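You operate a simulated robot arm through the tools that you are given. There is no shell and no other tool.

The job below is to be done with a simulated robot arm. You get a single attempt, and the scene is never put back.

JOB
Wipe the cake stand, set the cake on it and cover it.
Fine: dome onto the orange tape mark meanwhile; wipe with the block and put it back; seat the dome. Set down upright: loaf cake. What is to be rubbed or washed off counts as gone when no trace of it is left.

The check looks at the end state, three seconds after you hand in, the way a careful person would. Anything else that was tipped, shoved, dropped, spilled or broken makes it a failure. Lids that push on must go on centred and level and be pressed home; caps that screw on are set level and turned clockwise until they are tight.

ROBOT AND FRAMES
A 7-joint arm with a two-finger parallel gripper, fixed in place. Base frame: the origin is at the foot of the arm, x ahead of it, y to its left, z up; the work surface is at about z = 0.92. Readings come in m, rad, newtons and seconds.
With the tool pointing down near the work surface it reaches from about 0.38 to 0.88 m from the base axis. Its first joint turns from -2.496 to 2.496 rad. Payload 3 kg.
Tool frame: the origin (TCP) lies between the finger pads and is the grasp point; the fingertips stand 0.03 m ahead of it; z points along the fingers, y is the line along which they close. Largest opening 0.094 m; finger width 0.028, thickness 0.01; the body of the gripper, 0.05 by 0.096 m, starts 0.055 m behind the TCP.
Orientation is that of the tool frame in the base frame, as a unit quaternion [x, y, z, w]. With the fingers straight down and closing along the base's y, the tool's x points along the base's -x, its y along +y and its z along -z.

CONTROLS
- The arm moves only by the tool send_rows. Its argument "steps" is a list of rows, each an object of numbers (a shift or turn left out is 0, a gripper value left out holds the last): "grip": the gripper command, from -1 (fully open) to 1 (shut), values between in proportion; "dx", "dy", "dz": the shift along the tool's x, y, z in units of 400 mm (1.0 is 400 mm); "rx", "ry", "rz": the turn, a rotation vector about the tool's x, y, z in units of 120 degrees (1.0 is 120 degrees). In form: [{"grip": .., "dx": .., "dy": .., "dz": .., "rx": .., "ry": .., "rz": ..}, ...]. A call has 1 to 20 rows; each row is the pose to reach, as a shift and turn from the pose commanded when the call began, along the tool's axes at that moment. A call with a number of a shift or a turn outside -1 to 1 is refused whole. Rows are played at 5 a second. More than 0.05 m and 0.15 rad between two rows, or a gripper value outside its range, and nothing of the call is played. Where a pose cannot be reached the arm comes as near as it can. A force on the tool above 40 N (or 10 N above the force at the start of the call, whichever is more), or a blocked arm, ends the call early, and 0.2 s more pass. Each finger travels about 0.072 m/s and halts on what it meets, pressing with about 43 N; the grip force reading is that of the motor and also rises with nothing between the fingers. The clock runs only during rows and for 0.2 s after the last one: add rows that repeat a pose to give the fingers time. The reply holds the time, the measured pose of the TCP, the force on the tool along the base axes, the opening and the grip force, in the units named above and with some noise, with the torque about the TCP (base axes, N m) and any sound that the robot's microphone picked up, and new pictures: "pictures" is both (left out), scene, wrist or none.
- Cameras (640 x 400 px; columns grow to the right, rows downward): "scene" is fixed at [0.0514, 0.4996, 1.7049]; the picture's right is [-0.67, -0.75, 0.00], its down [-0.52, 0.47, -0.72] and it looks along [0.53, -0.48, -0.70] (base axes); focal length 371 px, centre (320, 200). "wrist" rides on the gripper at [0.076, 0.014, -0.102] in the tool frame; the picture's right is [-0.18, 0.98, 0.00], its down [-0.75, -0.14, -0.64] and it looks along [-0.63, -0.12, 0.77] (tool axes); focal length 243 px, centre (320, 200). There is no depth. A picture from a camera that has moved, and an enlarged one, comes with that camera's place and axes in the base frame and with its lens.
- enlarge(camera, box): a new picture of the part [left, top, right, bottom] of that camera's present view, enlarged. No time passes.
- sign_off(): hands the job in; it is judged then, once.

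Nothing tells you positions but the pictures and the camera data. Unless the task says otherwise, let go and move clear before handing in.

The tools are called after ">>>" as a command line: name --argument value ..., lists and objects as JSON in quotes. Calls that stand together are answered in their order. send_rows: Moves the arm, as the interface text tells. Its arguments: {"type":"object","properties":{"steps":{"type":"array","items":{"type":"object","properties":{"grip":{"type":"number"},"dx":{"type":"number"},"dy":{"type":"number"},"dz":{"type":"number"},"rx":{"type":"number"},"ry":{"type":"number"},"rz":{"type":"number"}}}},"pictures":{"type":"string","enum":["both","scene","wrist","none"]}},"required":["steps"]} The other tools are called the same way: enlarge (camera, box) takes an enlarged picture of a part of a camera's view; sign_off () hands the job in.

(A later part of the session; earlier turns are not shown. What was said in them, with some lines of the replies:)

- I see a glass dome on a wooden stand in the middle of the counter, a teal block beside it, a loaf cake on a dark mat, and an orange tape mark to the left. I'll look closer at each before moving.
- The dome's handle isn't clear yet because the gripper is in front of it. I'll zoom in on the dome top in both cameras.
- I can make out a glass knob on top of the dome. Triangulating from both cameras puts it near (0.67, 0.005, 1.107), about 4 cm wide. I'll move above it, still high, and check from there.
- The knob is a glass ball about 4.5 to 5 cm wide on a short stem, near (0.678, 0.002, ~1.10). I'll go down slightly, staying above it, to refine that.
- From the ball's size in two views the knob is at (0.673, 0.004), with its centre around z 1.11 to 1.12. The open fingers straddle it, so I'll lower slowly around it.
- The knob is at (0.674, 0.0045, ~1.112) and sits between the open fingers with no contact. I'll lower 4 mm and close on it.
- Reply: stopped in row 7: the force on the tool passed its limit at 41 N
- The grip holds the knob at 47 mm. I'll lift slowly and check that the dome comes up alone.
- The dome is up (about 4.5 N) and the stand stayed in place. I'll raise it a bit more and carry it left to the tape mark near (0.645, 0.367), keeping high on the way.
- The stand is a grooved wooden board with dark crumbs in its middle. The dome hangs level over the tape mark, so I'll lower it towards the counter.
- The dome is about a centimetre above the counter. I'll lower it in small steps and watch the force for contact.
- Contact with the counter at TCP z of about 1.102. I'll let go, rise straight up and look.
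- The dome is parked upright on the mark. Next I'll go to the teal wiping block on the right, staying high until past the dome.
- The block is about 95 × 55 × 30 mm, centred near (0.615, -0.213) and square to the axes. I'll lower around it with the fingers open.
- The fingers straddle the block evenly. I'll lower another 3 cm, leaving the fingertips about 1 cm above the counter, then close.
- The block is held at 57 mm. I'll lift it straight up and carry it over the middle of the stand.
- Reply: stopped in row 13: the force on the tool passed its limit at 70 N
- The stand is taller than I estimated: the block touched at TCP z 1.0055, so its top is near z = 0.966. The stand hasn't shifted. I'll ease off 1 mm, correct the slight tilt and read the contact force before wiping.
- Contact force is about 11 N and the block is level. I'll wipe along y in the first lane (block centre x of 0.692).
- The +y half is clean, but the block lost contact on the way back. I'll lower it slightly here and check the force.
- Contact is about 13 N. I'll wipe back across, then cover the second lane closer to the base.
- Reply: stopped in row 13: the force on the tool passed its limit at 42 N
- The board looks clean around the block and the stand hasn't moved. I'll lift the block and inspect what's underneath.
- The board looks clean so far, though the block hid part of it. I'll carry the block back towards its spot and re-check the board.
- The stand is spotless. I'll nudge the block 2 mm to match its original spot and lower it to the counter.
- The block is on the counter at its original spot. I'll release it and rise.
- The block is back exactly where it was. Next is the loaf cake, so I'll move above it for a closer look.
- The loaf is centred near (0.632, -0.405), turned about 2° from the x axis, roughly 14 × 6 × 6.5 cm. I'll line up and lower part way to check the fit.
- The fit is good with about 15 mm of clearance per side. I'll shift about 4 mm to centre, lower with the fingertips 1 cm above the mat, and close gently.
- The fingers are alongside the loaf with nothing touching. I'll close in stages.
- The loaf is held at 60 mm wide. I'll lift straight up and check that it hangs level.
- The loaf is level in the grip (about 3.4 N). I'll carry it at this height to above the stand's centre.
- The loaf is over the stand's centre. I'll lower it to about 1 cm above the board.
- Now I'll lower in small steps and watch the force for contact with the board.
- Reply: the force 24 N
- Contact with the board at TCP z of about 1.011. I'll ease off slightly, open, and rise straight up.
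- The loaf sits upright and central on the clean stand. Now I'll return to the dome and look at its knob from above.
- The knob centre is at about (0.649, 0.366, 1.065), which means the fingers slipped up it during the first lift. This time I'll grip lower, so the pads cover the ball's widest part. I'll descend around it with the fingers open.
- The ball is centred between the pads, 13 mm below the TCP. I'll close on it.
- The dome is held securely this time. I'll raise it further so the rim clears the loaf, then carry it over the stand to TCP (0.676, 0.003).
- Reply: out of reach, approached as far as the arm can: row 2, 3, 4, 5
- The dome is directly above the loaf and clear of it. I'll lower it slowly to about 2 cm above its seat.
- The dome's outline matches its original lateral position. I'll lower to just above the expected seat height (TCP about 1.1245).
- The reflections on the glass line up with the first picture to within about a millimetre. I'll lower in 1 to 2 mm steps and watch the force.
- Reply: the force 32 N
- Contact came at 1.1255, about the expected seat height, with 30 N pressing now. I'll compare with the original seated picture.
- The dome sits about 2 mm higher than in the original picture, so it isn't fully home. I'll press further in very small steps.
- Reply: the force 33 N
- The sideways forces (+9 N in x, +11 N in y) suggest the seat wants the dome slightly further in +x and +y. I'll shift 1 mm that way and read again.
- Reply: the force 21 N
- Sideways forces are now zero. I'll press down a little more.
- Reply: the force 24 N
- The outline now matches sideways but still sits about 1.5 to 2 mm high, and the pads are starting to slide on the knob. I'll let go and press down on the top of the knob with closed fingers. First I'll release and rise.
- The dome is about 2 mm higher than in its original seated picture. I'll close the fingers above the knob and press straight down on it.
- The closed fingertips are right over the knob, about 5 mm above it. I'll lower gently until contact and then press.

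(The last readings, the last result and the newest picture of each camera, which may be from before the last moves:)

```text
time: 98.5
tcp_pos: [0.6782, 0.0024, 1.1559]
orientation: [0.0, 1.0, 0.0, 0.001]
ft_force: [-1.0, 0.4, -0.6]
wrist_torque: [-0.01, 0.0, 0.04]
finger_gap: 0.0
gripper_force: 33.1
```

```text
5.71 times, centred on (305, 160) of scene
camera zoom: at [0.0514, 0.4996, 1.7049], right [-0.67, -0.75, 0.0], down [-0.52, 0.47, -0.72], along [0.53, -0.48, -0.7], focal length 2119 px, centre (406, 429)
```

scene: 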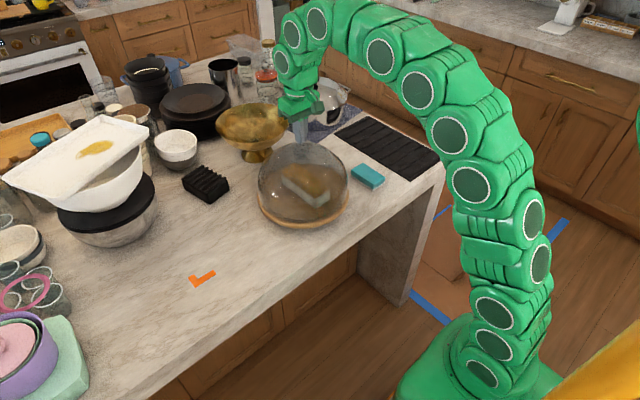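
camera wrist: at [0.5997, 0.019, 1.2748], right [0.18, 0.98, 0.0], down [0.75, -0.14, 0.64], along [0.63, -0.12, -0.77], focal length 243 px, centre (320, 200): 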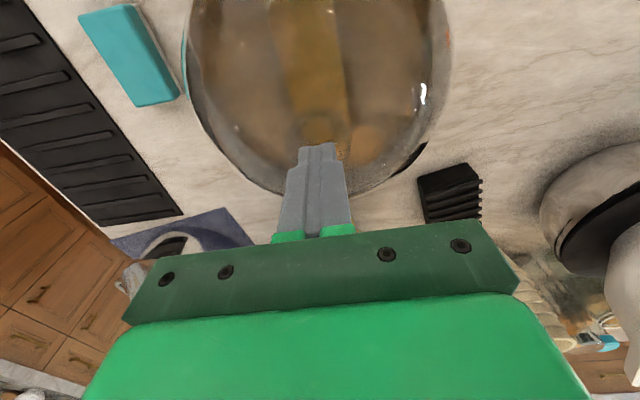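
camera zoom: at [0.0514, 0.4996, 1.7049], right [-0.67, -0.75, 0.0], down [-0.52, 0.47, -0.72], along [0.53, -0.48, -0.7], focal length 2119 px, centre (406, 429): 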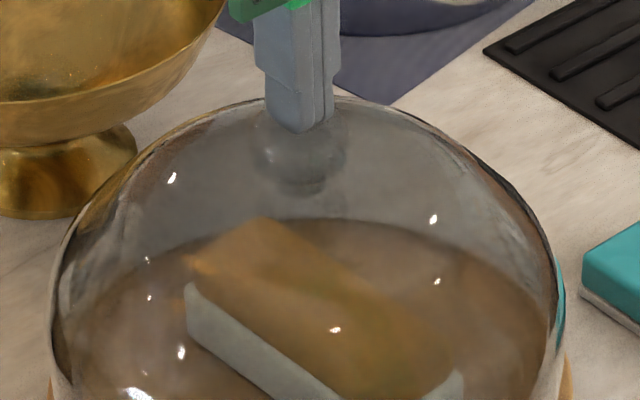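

>>> send_rows --steps '[{"grip": 1, "dz": 0.002}, {"dz": 0.004}, {"dz": 0.006}, {"dz": 0.008}, {"dz": 0.01}, {"dz": 0.01}]' --pictures "none"

>>> enlarge --camera "wrist" --box '[240, 120, 400, 220]'

```text
time: 99.7
tcp_pos: [0.6778, 0.004, 1.1542]
orientation: [0.0, 1.0, -0.001, 0.003]
ft_force: [-0.1, 0.2, 4.5]
wrist_torque: [-0.02, 0.07, -0.05]
finger_gap: 0.0
gripper_force: 32.9
stopped in row 5: the force on the tool passed its limit at 42 N (the readings are from after the stop); the commanded pose is now the measured one
```

```text
4.00 times, centred on (320, 170) of wrist
camera zoom: at [0.6004, 0.0169, 1.2578], right [0.18, 0.98, 0.0], down [0.75, -0.14, 0.65], along [0.64, -0.12, -0.76], focal length 970 px, centre (320, 320)
```

zoom: 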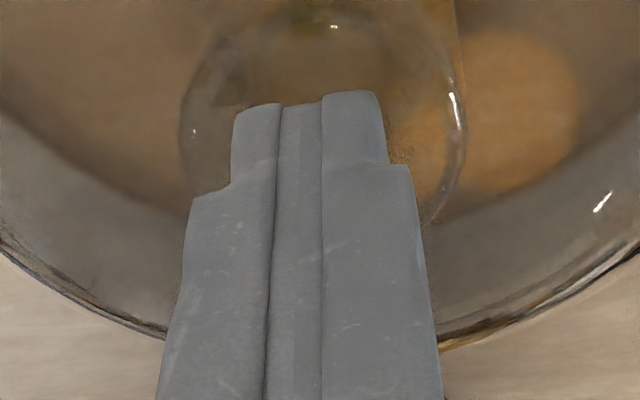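

Contact with the knob top at TCP z 1.154, and the press reached 42 N. I'll check whether the dome moved down.

>>> enlarge --camera "scene" --box '[250, 125, 360, 195]'

>>> enlarge --camera "scene" --box '[250, 160, 360, 240]'

```text
5.71 times, centred on (305, 160) of scene
camera zoom: at [0.0514, 0.4996, 1.7049], right [-0.67, -0.75, 0.0], down [-0.52, 0.47, -0.72], along [0.53, -0.48, -0.7], focal length 2119 px, centre (406, 429)
```

zoom: 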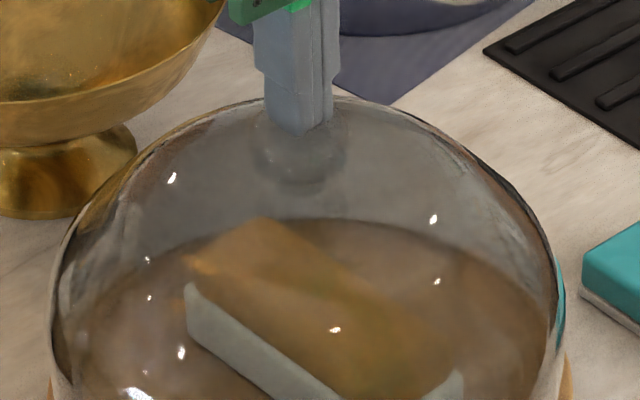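

```text
5.00 times, centred on (305, 200) of scene
camera zoom: at [0.0514, 0.4996, 1.7049], right [-0.67, -0.75, 0.0], down [-0.52, 0.47, -0.72], along [0.53, -0.48, -0.7], focal length 1854 px, centre (395, 200)
```

zoom: 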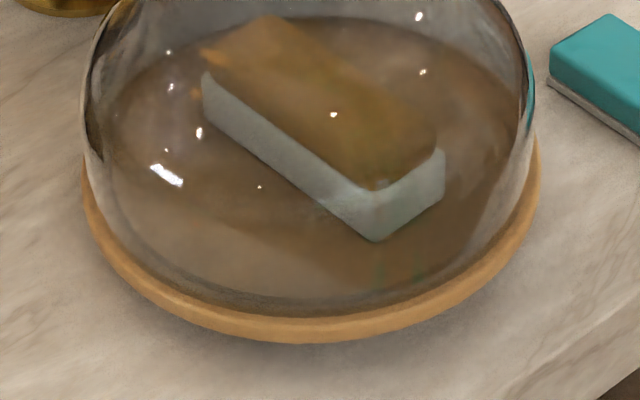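

The reflections haven't moved, so it's either already home or slightly off-centre. I'll look closely at the rim all round.

>>> enlarge --camera "scene" --box '[285, 205, 325, 235]'

>>> enlarge --camera "scene" --box '[250, 180, 290, 210]'

>>> enlarge --camera "scene" --box '[320, 180, 360, 210]'

>>> enlarge --camera "wrist" --box '[180, 0, 460, 200]'

```text
13.33 times, centred on (305, 220) of scene
camera zoom: at [0.0514, 0.4996, 1.7049], right [-0.67, -0.75, 0.0], down [-0.52, 0.47, -0.72], along [0.53, -0.48, -0.7], focal length 4944 px, centre (520, -67)
```

zoom: 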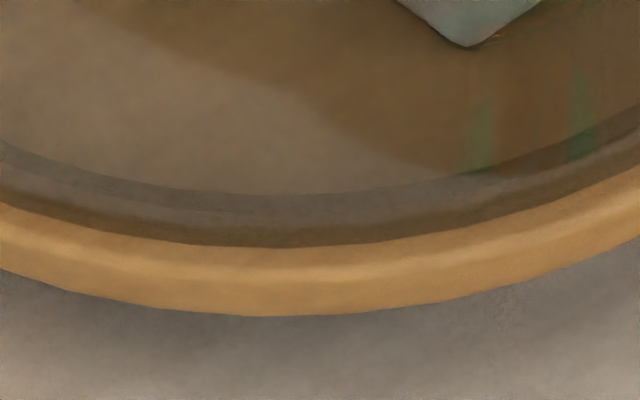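

```text
13.33 times, centred on (270, 195) of scene
camera zoom: at [0.0514, 0.4996, 1.7049], right [-0.67, -0.75, 0.0], down [-0.52, 0.47, -0.72], along [0.53, -0.48, -0.7], focal length 4944 px, centre (987, 267)
```

zoom: 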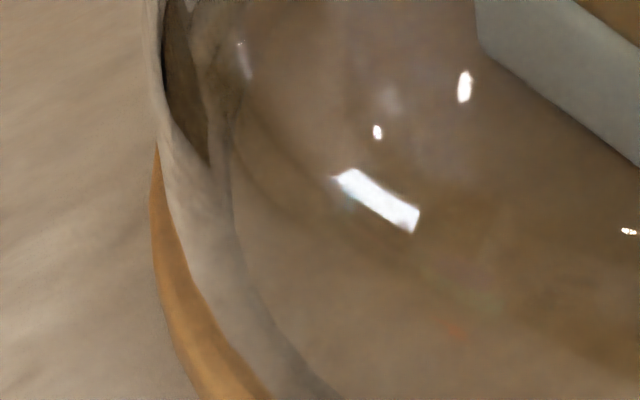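

```text
13.33 times, centred on (340, 195) of scene
camera zoom: at [0.0514, 0.4996, 1.7049], right [-0.67, -0.75, 0.0], down [-0.52, 0.47, -0.72], along [0.53, -0.48, -0.7], focal length 4944 px, centre (53, 267)
```

zoom: 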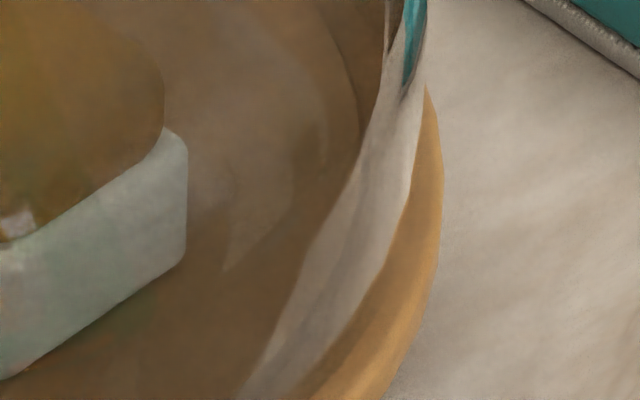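

```text
2.00 times, centred on (320, 100) of wrist
camera zoom: at [0.6004, 0.0169, 1.2578], right [0.18, 0.98, 0.0], down [0.75, -0.14, 0.65], along [0.64, -0.12, -0.76], focal length 485 px, centre (320, 400)
```

zoom: 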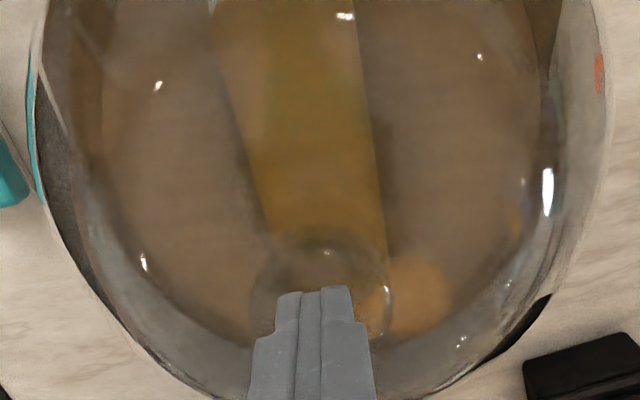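

The rim looks even, but the comparison is ambiguous to about 2 mm. I'll regrip the knob and do a gentle pull to learn whether the dome is fitted or just resting. First I'll rise, open and come down around the knob again.

>>> send_rows --steps '[{"grip": 1, "dz": -0.03}, {"grip": 1, "dz": -0.08}, {"grip": 1, "dz": -0.11}, {"grip": -1, "dz": -0.11}, {"grip": -1, "dz": -0.11}, {"grip": -1, "dz": -0.11}, {"grip": -1, "dz": -0.11}, {"grip": -1, "dz": -0.11}, {"dz": -0.07}, {"dz": -0.02}, {"dz": 0.03}, {"dz": 0.06}, {"dz": 0.073}, {"dz": 0.073}]'

>>> enlarge --camera "scene" --box '[250, 125, 360, 195]'

>>> enlarge --camera "wrist" --box '[200, 80, 440, 230]'

```text
time: 102.7
tcp_pos: [0.6776, 0.0044, 1.1228]
orientation: [0.0, 1.0, 0.0, 0.003]
ft_force: [0.1, -0.6, 1.0]
wrist_torque: [-0.01, 0.0, 0.04]
finger_gap: 0.0938
gripper_force: 0.0
camera wrist: at [0.6004, 0.0171, 1.2268], right [0.18, 0.98, 0.0], down [0.75, -0.14, 0.65], along [0.64, -0.12, -0.76], focal length 243 px, centre (320, 200)
```

scene: 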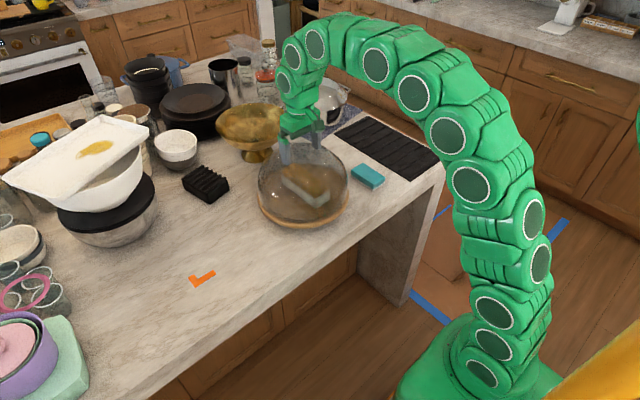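
wrist: 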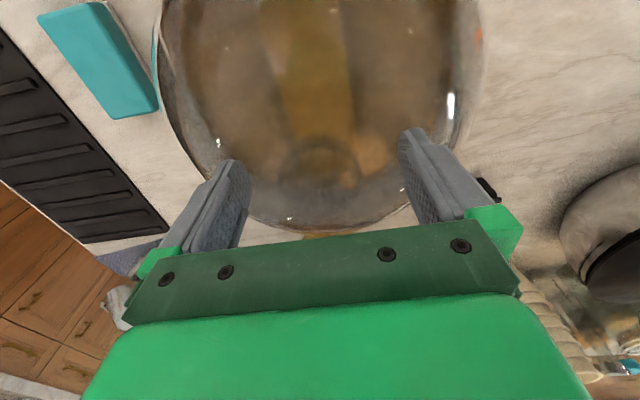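

```text
5.71 times, centred on (305, 160) of scene
camera zoom: at [0.0514, 0.4996, 1.7049], right [-0.67, -0.75, 0.0], down [-0.52, 0.47, -0.72], along [0.53, -0.48, -0.7], focal length 2119 px, centre (406, 429)
```

zoom: 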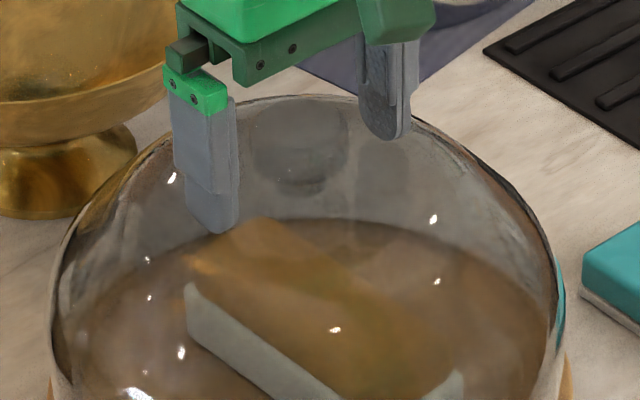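

```text
2.67 times, centred on (320, 155) of wrist
camera zoom: at [0.6004, 0.0171, 1.2268], right [0.18, 0.98, 0.0], down [0.75, -0.14, 0.65], along [0.64, -0.12, -0.76], focal length 647 px, centre (320, 320)
```

zoom: 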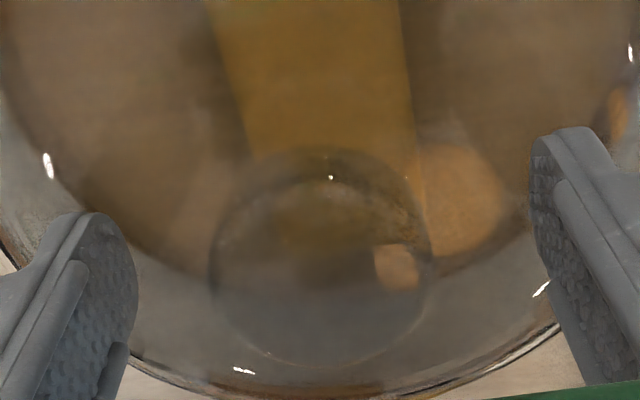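

The fingers straddle the knob again. I'll correct the small tilt, close, and do a gentle pull test.

>>> send_rows --steps '[{"grip": -1, "ry": 0.0028}, {"grip": -0.5, "ry": 0.0028}, {"grip": -0.2, "ry": 0.0028}, {"grip": -0.05, "ry": 0.0028}, {"grip": 0.0, "ry": 0.0028}, {"grip": 0.1, "ry": 0.0028}, {"grip": 1, "ry": 0.0028}, {"grip": 1, "ry": 0.0028}, {"grip": 1, "ry": 0.0028}]' --pictures "none"

```text
time: 104.7
tcp_pos: [0.6785, 0.0041, 1.1241]
orientation: [0.0, 1.0, 0.001, 0.0]
ft_force: [-1.5, 0.4, -0.1]
wrist_torque: [-0.21, -0.08, 0.07]
finger_gap: 0.0459
gripper_force: 43.0
```

>>> send_rows --steps '[{"grip": 1, "dz": -0.001}, {"dz": -0.002}, {"dz": -0.002}]' --pictures "none"

>>> send_rows --steps '[{"grip": 1, "dz": -0.001}, {"dz": -0.002}, {"dz": -0.002}]' --pictures "none"

```text
time: 105.5
tcp_pos: [0.679, 0.0045, 1.1269]
orientation: [0.0, 1.0, 0.001, 0.0]
ft_force: [-0.7, 0.0, -0.8]
wrist_torque: [0.03, 0.01, -0.02]
finger_gap: 0.046
gripper_force: 43.2
```

```text
time: 106.2
tcp_pos: [0.6794, 0.0023, 1.1265]
orientation: [0.0, 1.0, 0.0, 0.0]
ft_force: [-0.5, -0.4, -1.0]
wrist_torque: [0.02, -0.04, -0.01]
finger_gap: 0.0461
gripper_force: 43.7
```

>>> send_rows --steps '[{"grip": 1, "dz": -0.001}, {"dz": -0.002}, {"dz": -0.002}]' --pictures "none"

>>> send_rows --steps '[{"grip": 1, "dz": -0.001}, {"dz": -0.002}, {"dz": -0.002}]' --pictures "none"

>>> enlarge --camera "scene" --box '[250, 125, 360, 195]'

```text
time: 107.0
tcp_pos: [0.6781, 0.0044, 1.1267]
orientation: [0.001, 1.0, 0.001, 0.0]
ft_force: [0.3, -0.2, -4.5]
wrist_torque: [0.02, 0.04, 0.01]
finger_gap: 0.046
gripper_force: 42.8
```

```text
time: 107.8
tcp_pos: [0.6786, 0.0034, 1.1289]
orientation: [0.0, 1.0, 0.0, 0.0]
ft_force: [0.9, -0.2, -4.5]
wrist_torque: [0.0, 0.01, -0.02]
finger_gap: 0.0458
gripper_force: 42.8
```

```text
5.71 times, centred on (305, 160) of scene
camera zoom: at [0.0514, 0.4996, 1.7049], right [-0.67, -0.75, 0.0], down [-0.52, 0.47, -0.72], along [0.53, -0.48, -0.7], focal length 2119 px, centre (406, 429)
```

zoom: 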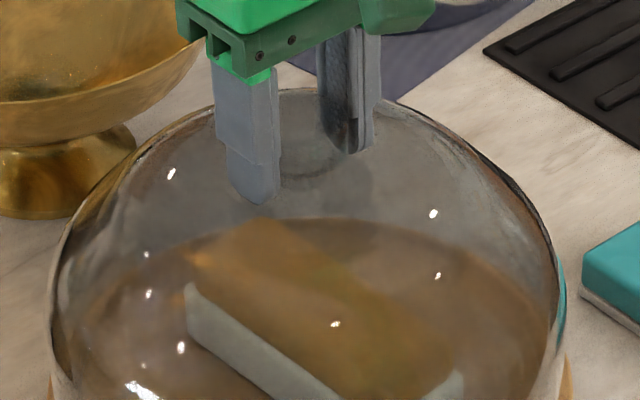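

The dome lifted with only its own weight, so it was just resting, and its position was off from the original by up to about 2 mm along the view direction. I'll shift it 2 mm in -x and 1 mm in +y, lower again, and watch where it settles.

>>> send_rows --steps '[{"grip": 1, "dx": 0.0025, "dy": 0.00125}, {"dx": 0.005, "dy": 0.0025}, {"dx": 0.005, "dy": 0.0025}, {"dx": 0.005, "dy": 0.0025}]' --pictures "none"

>>> enlarge --camera "scene" --box '[250, 125, 360, 195]'

```text
time: 108.8
tcp_pos: [0.6756, 0.005, 1.1281]
orientation: [-0.001, 1.0, 0.001, 0.0]
ft_force: [0.9, -0.3, -5.7]
wrist_torque: [-0.01, 0.01, 0.02]
finger_gap: 0.0456
gripper_force: 43.0
```

```text
5.71 times, centred on (305, 160) of scene
camera zoom: at [0.0514, 0.4996, 1.7049], right [-0.67, -0.75, 0.0], down [-0.52, 0.47, -0.72], along [0.53, -0.48, -0.7], focal length 2119 px, centre (406, 429)
```

zoom: 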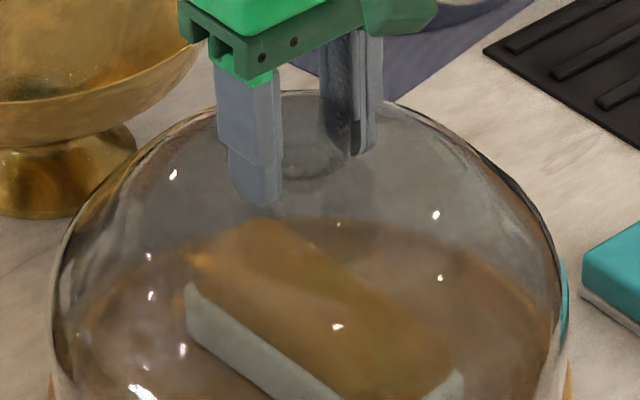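

>>> send_rows --steps '[{"grip": 1, "dx": -0.0007, "dy": 0.001}, {"dx": -0.0007, "dy": 0.001, "dz": 0.002}, {"dx": -0.0007, "dy": 0.001, "dz": 0.004}, {"dx": -0.0007, "dy": 0.001, "dz": 0.004}]' --pictures "none"

>>> send_rows --steps '[{"grip": 1, "dz": 0.001}, {"dz": 0.002}, {"dz": 0.002}]' --pictures "none"

>>> send_rows --steps '[{"grip": 1, "dz": 0.001}, {"dz": 0.002}, {"dz": 0.002}]' --pictures "none"

```text
time: 109.8
tcp_pos: [0.6764, 0.0066, 1.128]
orientation: [0.0, 1.0, 0.002, 0.0]
ft_force: [0.4, -0.6, -5.0]
wrist_torque: [0.01, 0.02, 0.03]
finger_gap: 0.0459
gripper_force: 43.0
```

```text
time: 110.7
tcp_pos: [0.6755, 0.0065, 1.127]
orientation: [0.0, 1.0, 0.001, 0.0]
ft_force: [-0.5, 0.7, -4.9]
wrist_torque: [-0.01, -0.02, 0.0]
finger_gap: 0.0457
gripper_force: 42.9
```

```text
time: 111.5
tcp_pos: [0.6775, 0.0055, 1.1262]
orientation: [0.001, 1.0, 0.002, -0.001]
ft_force: [0.5, 0.3, -5.6]
wrist_torque: [-0.02, 0.0, 0.0]
finger_gap: 0.046
gripper_force: 42.9
```

It's already as low as the earlier resting height and still hanging free, so the new position lets it drop further. I'll keep lowering.

>>> send_rows --steps '[{"grip": 1, "dz": 0.001}, {"dz": 0.002}, {"dz": 0.002}]' --pictures "none"

>>> send_rows --steps '[{"grip": 1, "dz": 0.001}, {"dz": 0.002}, {"dz": 0.002}]' --pictures "none"

>>> enlarge --camera "scene" --box '[250, 125, 360, 195]'

```text
time: 112.2
tcp_pos: [0.6766, 0.0059, 1.1241]
orientation: [0.0, 1.0, 0.001, 0.0]
ft_force: [0.2, -0.3, -5.0]
wrist_torque: [-0.01, -0.01, 0.0]
finger_gap: 0.046
gripper_force: 42.5
```

```text
time: 113.0
tcp_pos: [0.6779, 0.0062, 1.1241]
orientation: [0.0, 1.0, 0.0, -0.001]
ft_force: [-0.9, 1.4, 6.6]
wrist_torque: [-0.66, 0.87, -0.02]
finger_gap: 0.0459
gripper_force: 43.1
```

```text
5.71 times, centred on (305, 160) of scene
camera zoom: at [0.0514, 0.4996, 1.7049], right [-0.67, -0.75, 0.0], down [-0.52, 0.47, -0.72], along [0.53, -0.48, -0.7], focal length 2119 px, centre (406, 429)
```

zoom: 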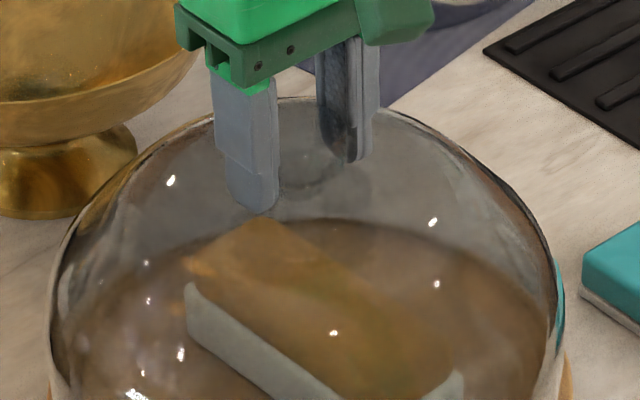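

The height now matches the original picture, but it's about 1 mm too far left in the view. I'll ease up slightly, shift 0.8 mm in -x and 0.9 mm in -y, and lower again.

>>> send_rows --steps '[{"grip": 1, "dz": -0.002}, {"dz": -0.002, "dx": 0.001, "dy": -0.001}, {"dz": -0.002, "dx": 0.002, "dy": -0.00225}, {"dz": 0.0, "dx": 0.002, "dy": -0.00225}, {"dz": 0.001, "dx": 0.002, "dy": -0.00225}, {"dz": 0.001, "dx": 0.002, "dy": -0.00225}]' --pictures "none"

>>> enlarge --camera "scene" --box '[250, 125, 360, 195]'

```text
time: 114.5
tcp_pos: [0.6762, 0.0035, 1.1247]
orientation: [-0.001, 1.0, 0.001, 0.001]
ft_force: [-3.0, 11.9, 29.9]
wrist_torque: [-0.17, 0.18, 0.0]
finger_gap: 0.0461
gripper_force: 42.9
```

```text
5.71 times, centred on (305, 160) of scene
camera zoom: at [0.0514, 0.4996, 1.7049], right [-0.67, -0.75, 0.0], down [-0.52, 0.47, -0.72], along [0.53, -0.48, -0.7], focal length 2119 px, centre (406, 429)
```

zoom: 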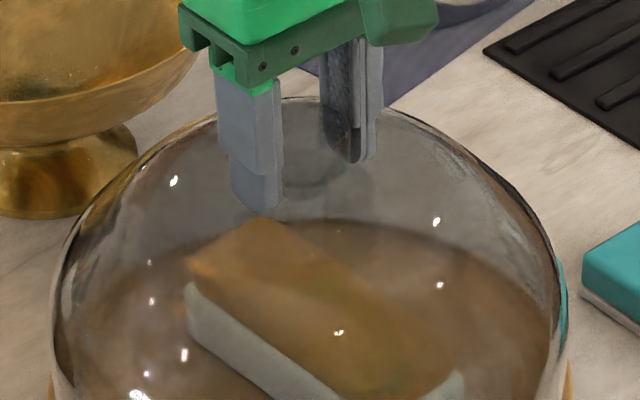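

Height matches now, with a 12 N sideways push in y. I'll shift about 0.7 mm back in +y to relieve that.

>>> send_rows --steps '[{"grip": 1, "dz": -0.001, "dy": 0.001}, {"dz": -0.001, "dy": 0.0018}, {"dz": -0.001, "dy": 0.0018}]' --pictures "none"

>>> enlarge --camera "scene" --box '[250, 125, 360, 195]'

```text
time: 115.2
tcp_pos: [0.6758, 0.0041, 1.1243]
orientation: [0.001, 1.0, 0.0, 0.0]
ft_force: [8.7, 2.8, 18.2]
wrist_torque: [-0.4, -0.95, 0.13]
finger_gap: 0.0457
gripper_force: 43.3
```

```text
5.71 times, centred on (305, 160) of scene
camera zoom: at [0.0514, 0.4996, 1.7049], right [-0.67, -0.75, 0.0], down [-0.52, 0.47, -0.72], along [0.53, -0.48, -0.7], focal length 2119 px, centre (406, 429)
```

zoom: 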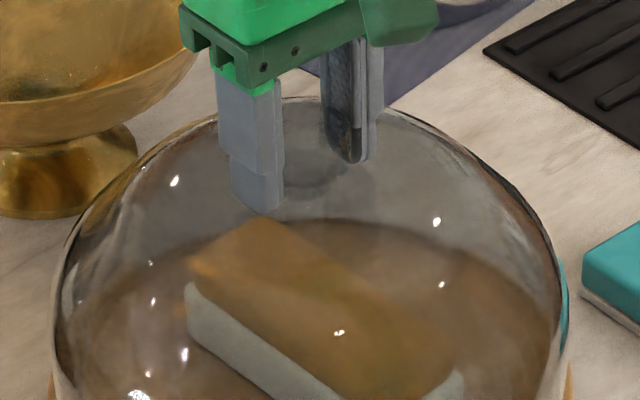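

>>> send_rows --steps '[{"grip": 1, "dx": -0.001, "dy": 0.0005}, {"dx": -0.002, "dy": 0.001}, {"dx": -0.002, "dy": 0.001}]' --pictures "none"

>>> enlarge --camera "scene" --box '[250, 125, 360, 195]'

```text
time: 116.0
tcp_pos: [0.6758, 0.0051, 1.1231]
orientation: [0.0, 1.0, 0.001, -0.001]
ft_force: [-2.0, -5.2, 8.5]
wrist_torque: [-0.15, 0.22, 0.07]
finger_gap: 0.046
gripper_force: 43.3
```

```text
5.71 times, centred on (305, 160) of scene
camera zoom: at [0.0514, 0.4996, 1.7049], right [-0.67, -0.75, 0.0], down [-0.52, 0.47, -0.72], along [0.53, -0.48, -0.7], focal length 2119 px, centre (406, 429)
```

zoom: 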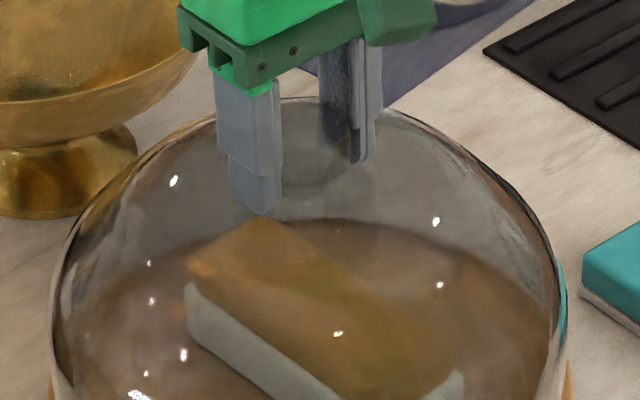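

The reflections match the original to within about half a millimetre and the forces are low, so the dome has dropped into its seat. I'll release, then press it home from above.

>>> send_rows --steps '[{"grip": 1}, {"grip": -0.05}, {"grip": -0.4}, {"grip": -1}, {"grip": -1}, {"grip": -1}, {"grip": -1, "dz": -0.03}, {"dz": -0.08}, {"dz": -0.13}, {"dz": -0.17}, {"dz": -0.17}]'

>>> enlarge --camera "scene" --box '[250, 125, 360, 195]'

>>> enlarge --camera "scene" --box '[250, 160, 360, 240]'

>>> enlarge --camera "scene" --box '[285, 205, 325, 235]'

```text
time: 118.5
tcp_pos: [0.6774, 0.0062, 1.1914]
orientation: [-0.001, 1.0, 0.0, 0.001]
ft_force: [-0.5, 0.1, 0.0]
wrist_torque: [0.03, -0.02, 0.0]
finger_gap: 0.0941
gripper_force: 0.0
camera wrist: at [0.6006, 0.0198, 1.2956], right [0.18, 0.98, 0.0], down [0.75, -0.14, 0.64], along [0.63, -0.12, -0.77], focal length 243 px, centre (320, 200)
```

scene: 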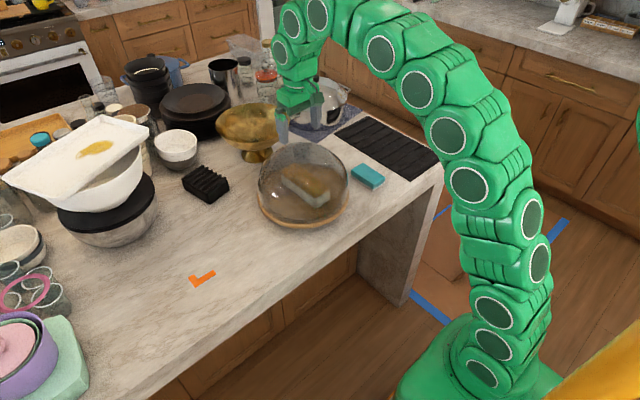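
wrist: 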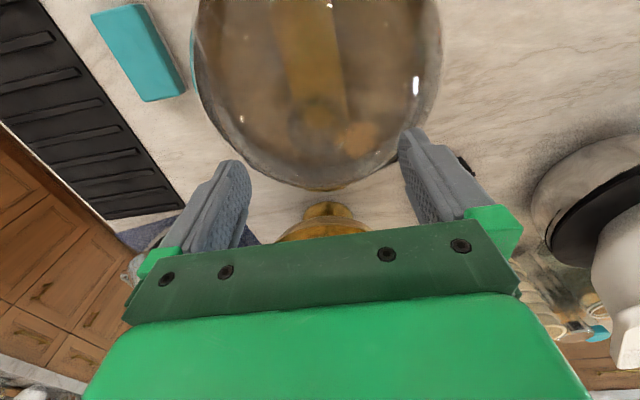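

```text
5.71 times, centred on (305, 160) of scene
camera zoom: at [0.0514, 0.4996, 1.7049], right [-0.67, -0.75, 0.0], down [-0.52, 0.47, -0.72], along [0.53, -0.48, -0.7], focal length 2119 px, centre (406, 429)
```

zoom: 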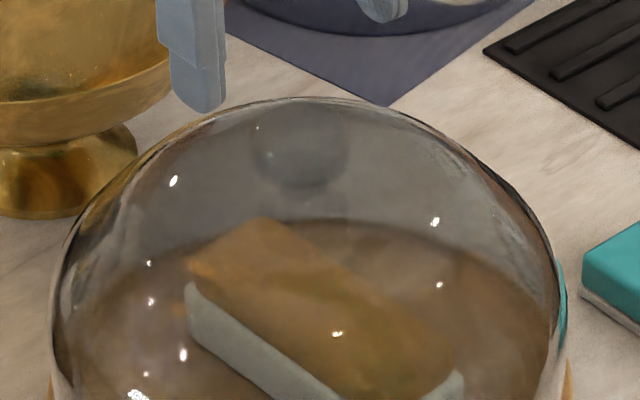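

```text
5.00 times, centred on (305, 200) of scene
camera zoom: at [0.0514, 0.4996, 1.7049], right [-0.67, -0.75, 0.0], down [-0.52, 0.47, -0.72], along [0.53, -0.48, -0.7], focal length 1854 px, centre (395, 200)
```

zoom: 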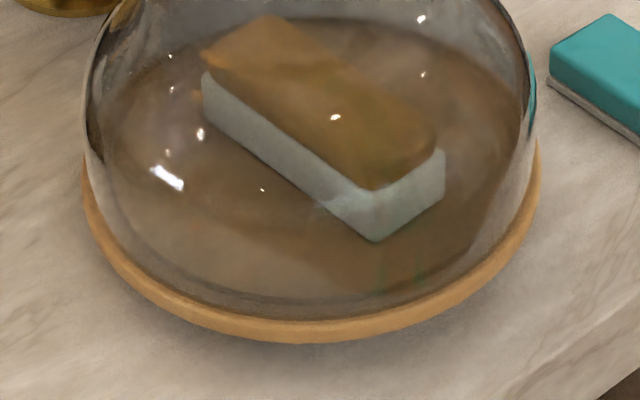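

```text
13.33 times, centred on (305, 220) of scene
camera zoom: at [0.0514, 0.4996, 1.7049], right [-0.67, -0.75, 0.0], down [-0.52, 0.47, -0.72], along [0.53, -0.48, -0.7], focal length 4944 px, centre (520, -67)
```

zoom: 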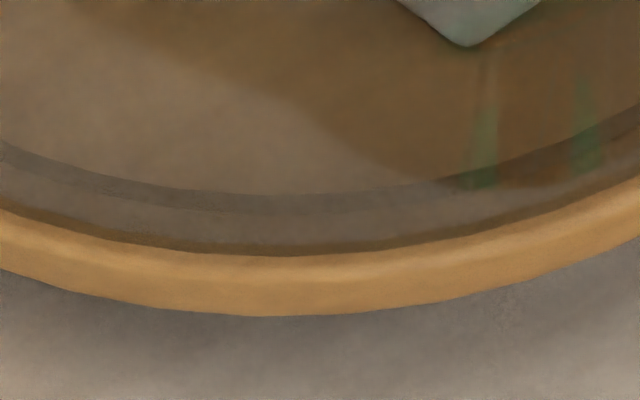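

The dome now sits exactly as it did originally. I'll close the fingers and press it home from the top, as before.

>>> send_rows --steps '[{"grip": 0}, {"grip": 1}, {"grip": 1}, {"grip": 1}, {"grip": 1}, {"grip": 1, "dz": 0.03}, {"dz": 0.06}, {"dz": 0.075}, {"dz": 0.083}, {"dz": 0.088}, {"dz": 0.088}]'

>>> enlarge --camera "wrist" --box '[240, 120, 400, 220]'

```text
time: 120.8
tcp_pos: [0.6776, 0.0049, 1.1559]
orientation: [0.0, 1.0, 0.002, -0.001]
ft_force: [0.1, 0.7, -0.3]
wrist_torque: [0.01, -0.01, 0.01]
finger_gap: 0.0001
gripper_force: 32.4
camera wrist: at [0.6001, 0.0191, 1.2597], right [0.18, 0.98, 0.0], down [0.75, -0.14, 0.64], along [0.63, -0.12, -0.77], focal length 243 px, centre (320, 200)
```

scene: 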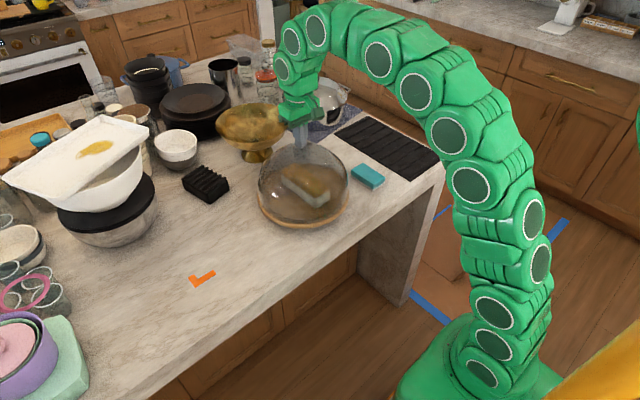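
wrist: 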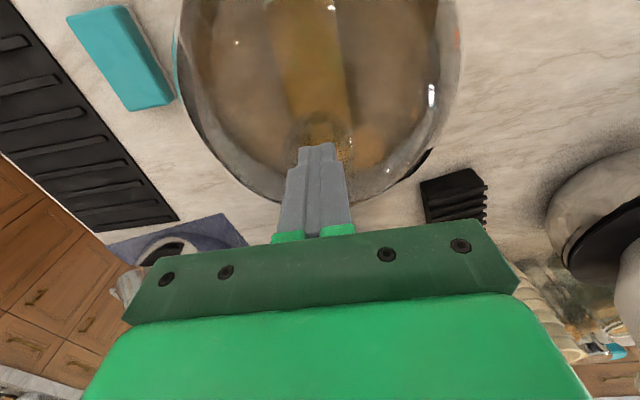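

```text
4.00 times, centred on (320, 170) of wrist
camera zoom: at [0.6001, 0.0191, 1.2597], right [0.18, 0.98, 0.0], down [0.75, -0.14, 0.64], along [0.63, -0.12, -0.77], focal length 970 px, centre (320, 320)
```

zoom: 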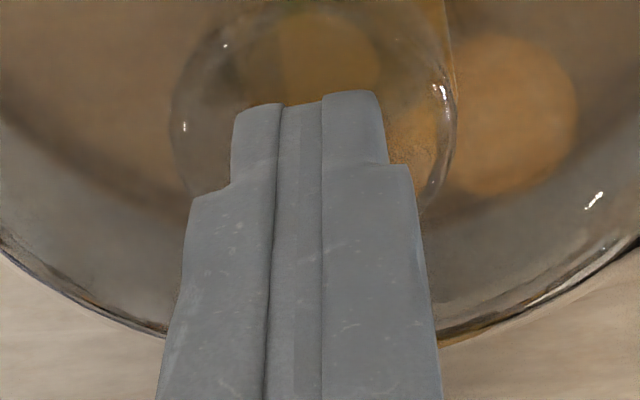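

The fingertips are centred on the knob. I'll press down in small steps.

>>> send_rows --steps '[{"grip": 1, "dz": 0.002}, {"dz": 0.004}, {"dz": 0.006}, {"dz": 0.007}, {"dz": 0.008}, {"dz": 0.009}, {"dz": 0.01}, {"dz": 0.011}, {"dz": 0.012}, {"dz": 0.013}, {"dz": 0.014}, {"dz": 0.014}]' --pictures "none"

>>> enlarge --camera "scene" --box '[250, 125, 360, 195]'

```text
time: 122.3
tcp_pos: [0.6767, 0.0051, 1.1542]
orientation: [-0.001, 1.0, 0.0, 0.002]
ft_force: [0.2, -0.1, 3.4]
wrist_torque: [0.0, 0.04, -0.06]
finger_gap: 0.0002
gripper_force: 33.6
stopped in row 7: the force on the tool passed its limit at 42 N (the readings are from after the stop); the commanded pose is now the measured one
```

```text
5.71 times, centred on (305, 160) of scene
camera zoom: at [0.0514, 0.4996, 1.7049], right [-0.67, -0.75, 0.0], down [-0.52, 0.47, -0.72], along [0.53, -0.48, -0.7], focal length 2119 px, centre (406, 429)
```

zoom: 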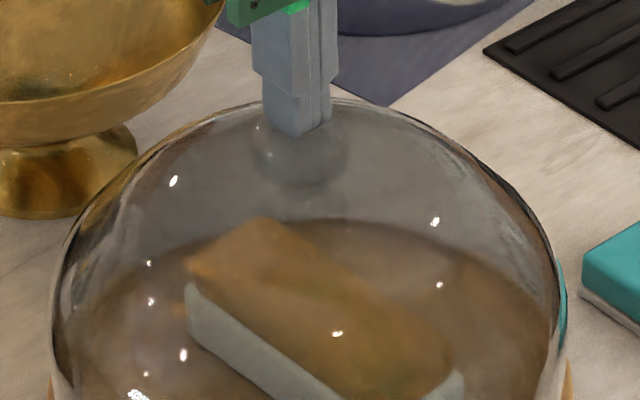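

Pressed to 42 N, and the reflections now match the original seated dome to within a pixel. I'll rise, retreat towards the base, and do a final check.

>>> send_rows --steps '[{"grip": 1, "dz": -0.03}, {"dz": -0.08}, {"dz": -0.13}, {"dz": -0.18}, {"dz": -0.2}, {"dz": -0.2, "dx": 0.06}, {"dz": -0.2, "dx": 0.14}, {"dz": -0.2, "dx": 0.22}, {"dz": -0.2, "dx": 0.3}, {"grip": -1, "dz": -0.2, "dx": 0.32}, {"grip": -1, "dz": -0.2, "dx": 0.32}, {"grip": -1, "dz": -0.2, "dx": 0.32}, {"grip": -1, "dz": -0.2, "dx": 0.32}]'

>>> enlarge --camera "scene" --box '[230, 120, 390, 240]'

>>> enlarge --camera "scene" --box '[330, 100, 460, 200]'

>>> enlarge --camera "wrist" --box '[230, 50, 430, 250]'

```text
time: 125.1
tcp_pos: [0.5489, 0.005, 1.2342]
orientation: [-0.001, 1.0, 0.001, 0.001]
ft_force: [0.0, -0.2, -0.1]
wrist_torque: [-0.02, -0.01, 0.02]
finger_gap: 0.094
gripper_force: 0.0
camera wrist: at [0.471, 0.0178, 1.3381], right [0.18, 0.98, 0.0], down [0.75, -0.14, 0.64], along [0.63, -0.12, -0.77], focal length 243 px, centre (320, 200)
```

scene: 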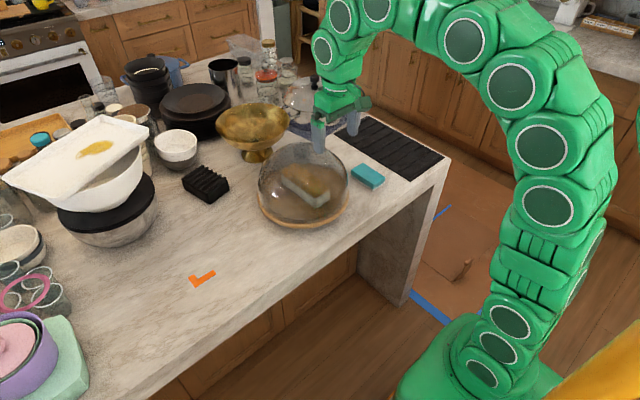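
wrist: 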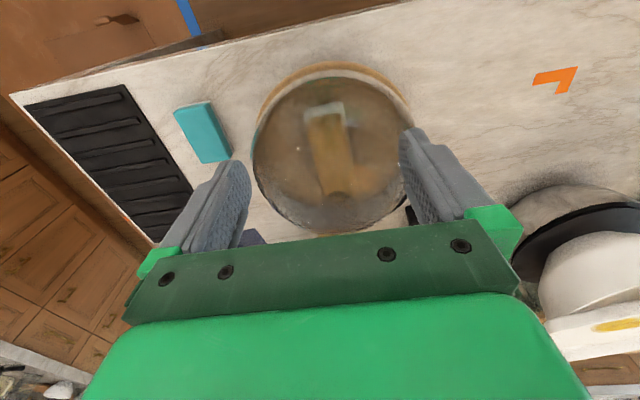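

```text
3.33 times, centred on (310, 180) of scene
camera zoom: at [0.0514, 0.4996, 1.7049], right [-0.67, -0.75, 0.0], down [-0.52, 0.47, -0.72], along [0.53, -0.48, -0.7], focal length 1236 px, centre (353, 267)
```

zoom: 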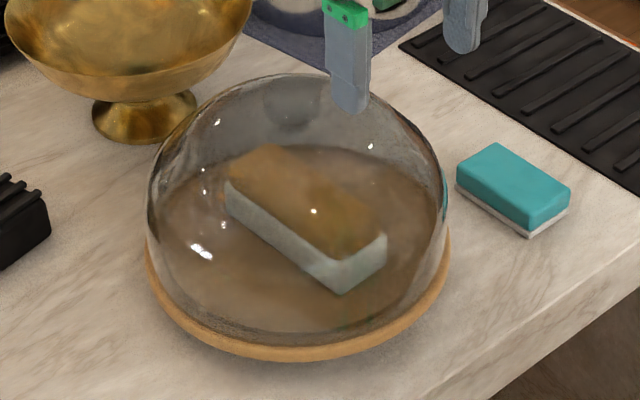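

```text
4.00 times, centred on (395, 150) of scene
camera zoom: at [0.0514, 0.4996, 1.7049], right [-0.67, -0.75, 0.0], down [-0.52, 0.47, -0.72], along [0.53, -0.48, -0.7], focal length 1483 px, centre (20, 400)
```

zoom: 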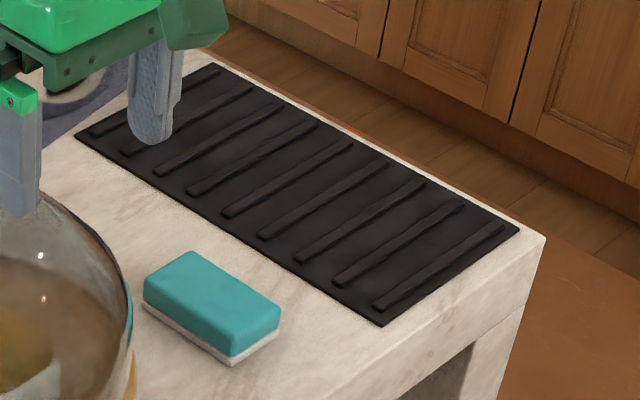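

```text
2.00 times, centred on (330, 150) of wrist
camera zoom: at [0.471, 0.0178, 1.3381], right [0.18, 0.98, 0.0], down [0.75, -0.14, 0.64], along [0.63, -0.12, -0.77], focal length 485 px, centre (300, 300)
```

zoom: 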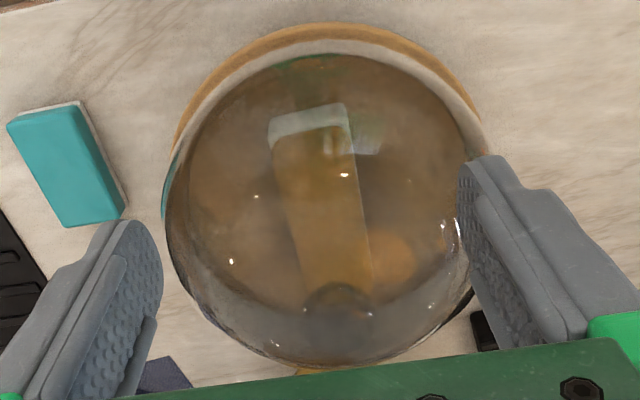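

The stand is clean, the loaf sits upright on it, and the dome is down level in the same place as at the start. The block is back in its spot, nothing else has moved, and the arm is clear, so I'm handing in.

>>> sign_off

```text
The job is handed in.
```

The job is handed in: the stand is wiped, the loaf cake is upright on it, and the dome is over the cake. I don't have the result of the check.

- **Stand:** after wiping, no crumbs were left in any view of the bare board.
- **Block:** it is back where it started, to within what I can see in the pictures.
- **Dome:** I parked it on the orange tape mark while wiping and placing the cake. On the first try it rested about 2 mm high and slightly off-centre. I lifted it, shifted it 1–2 mm so it dropped in, and pressed the knob down until the force limit stopped the arm at 42 N. It now matches the opening pictures to within a pixel.
- **Hard contacts:** one came when the block first touched the stand, peaking at 70 N because the stand was taller than I had estimated. There were a few brief stops at about 42 N, and on the first lift the fingers slid up the dome's knob. I saw no damage, and the stand did not move.

The arm is open and clear of everything, and nothing else on the counter was touched.
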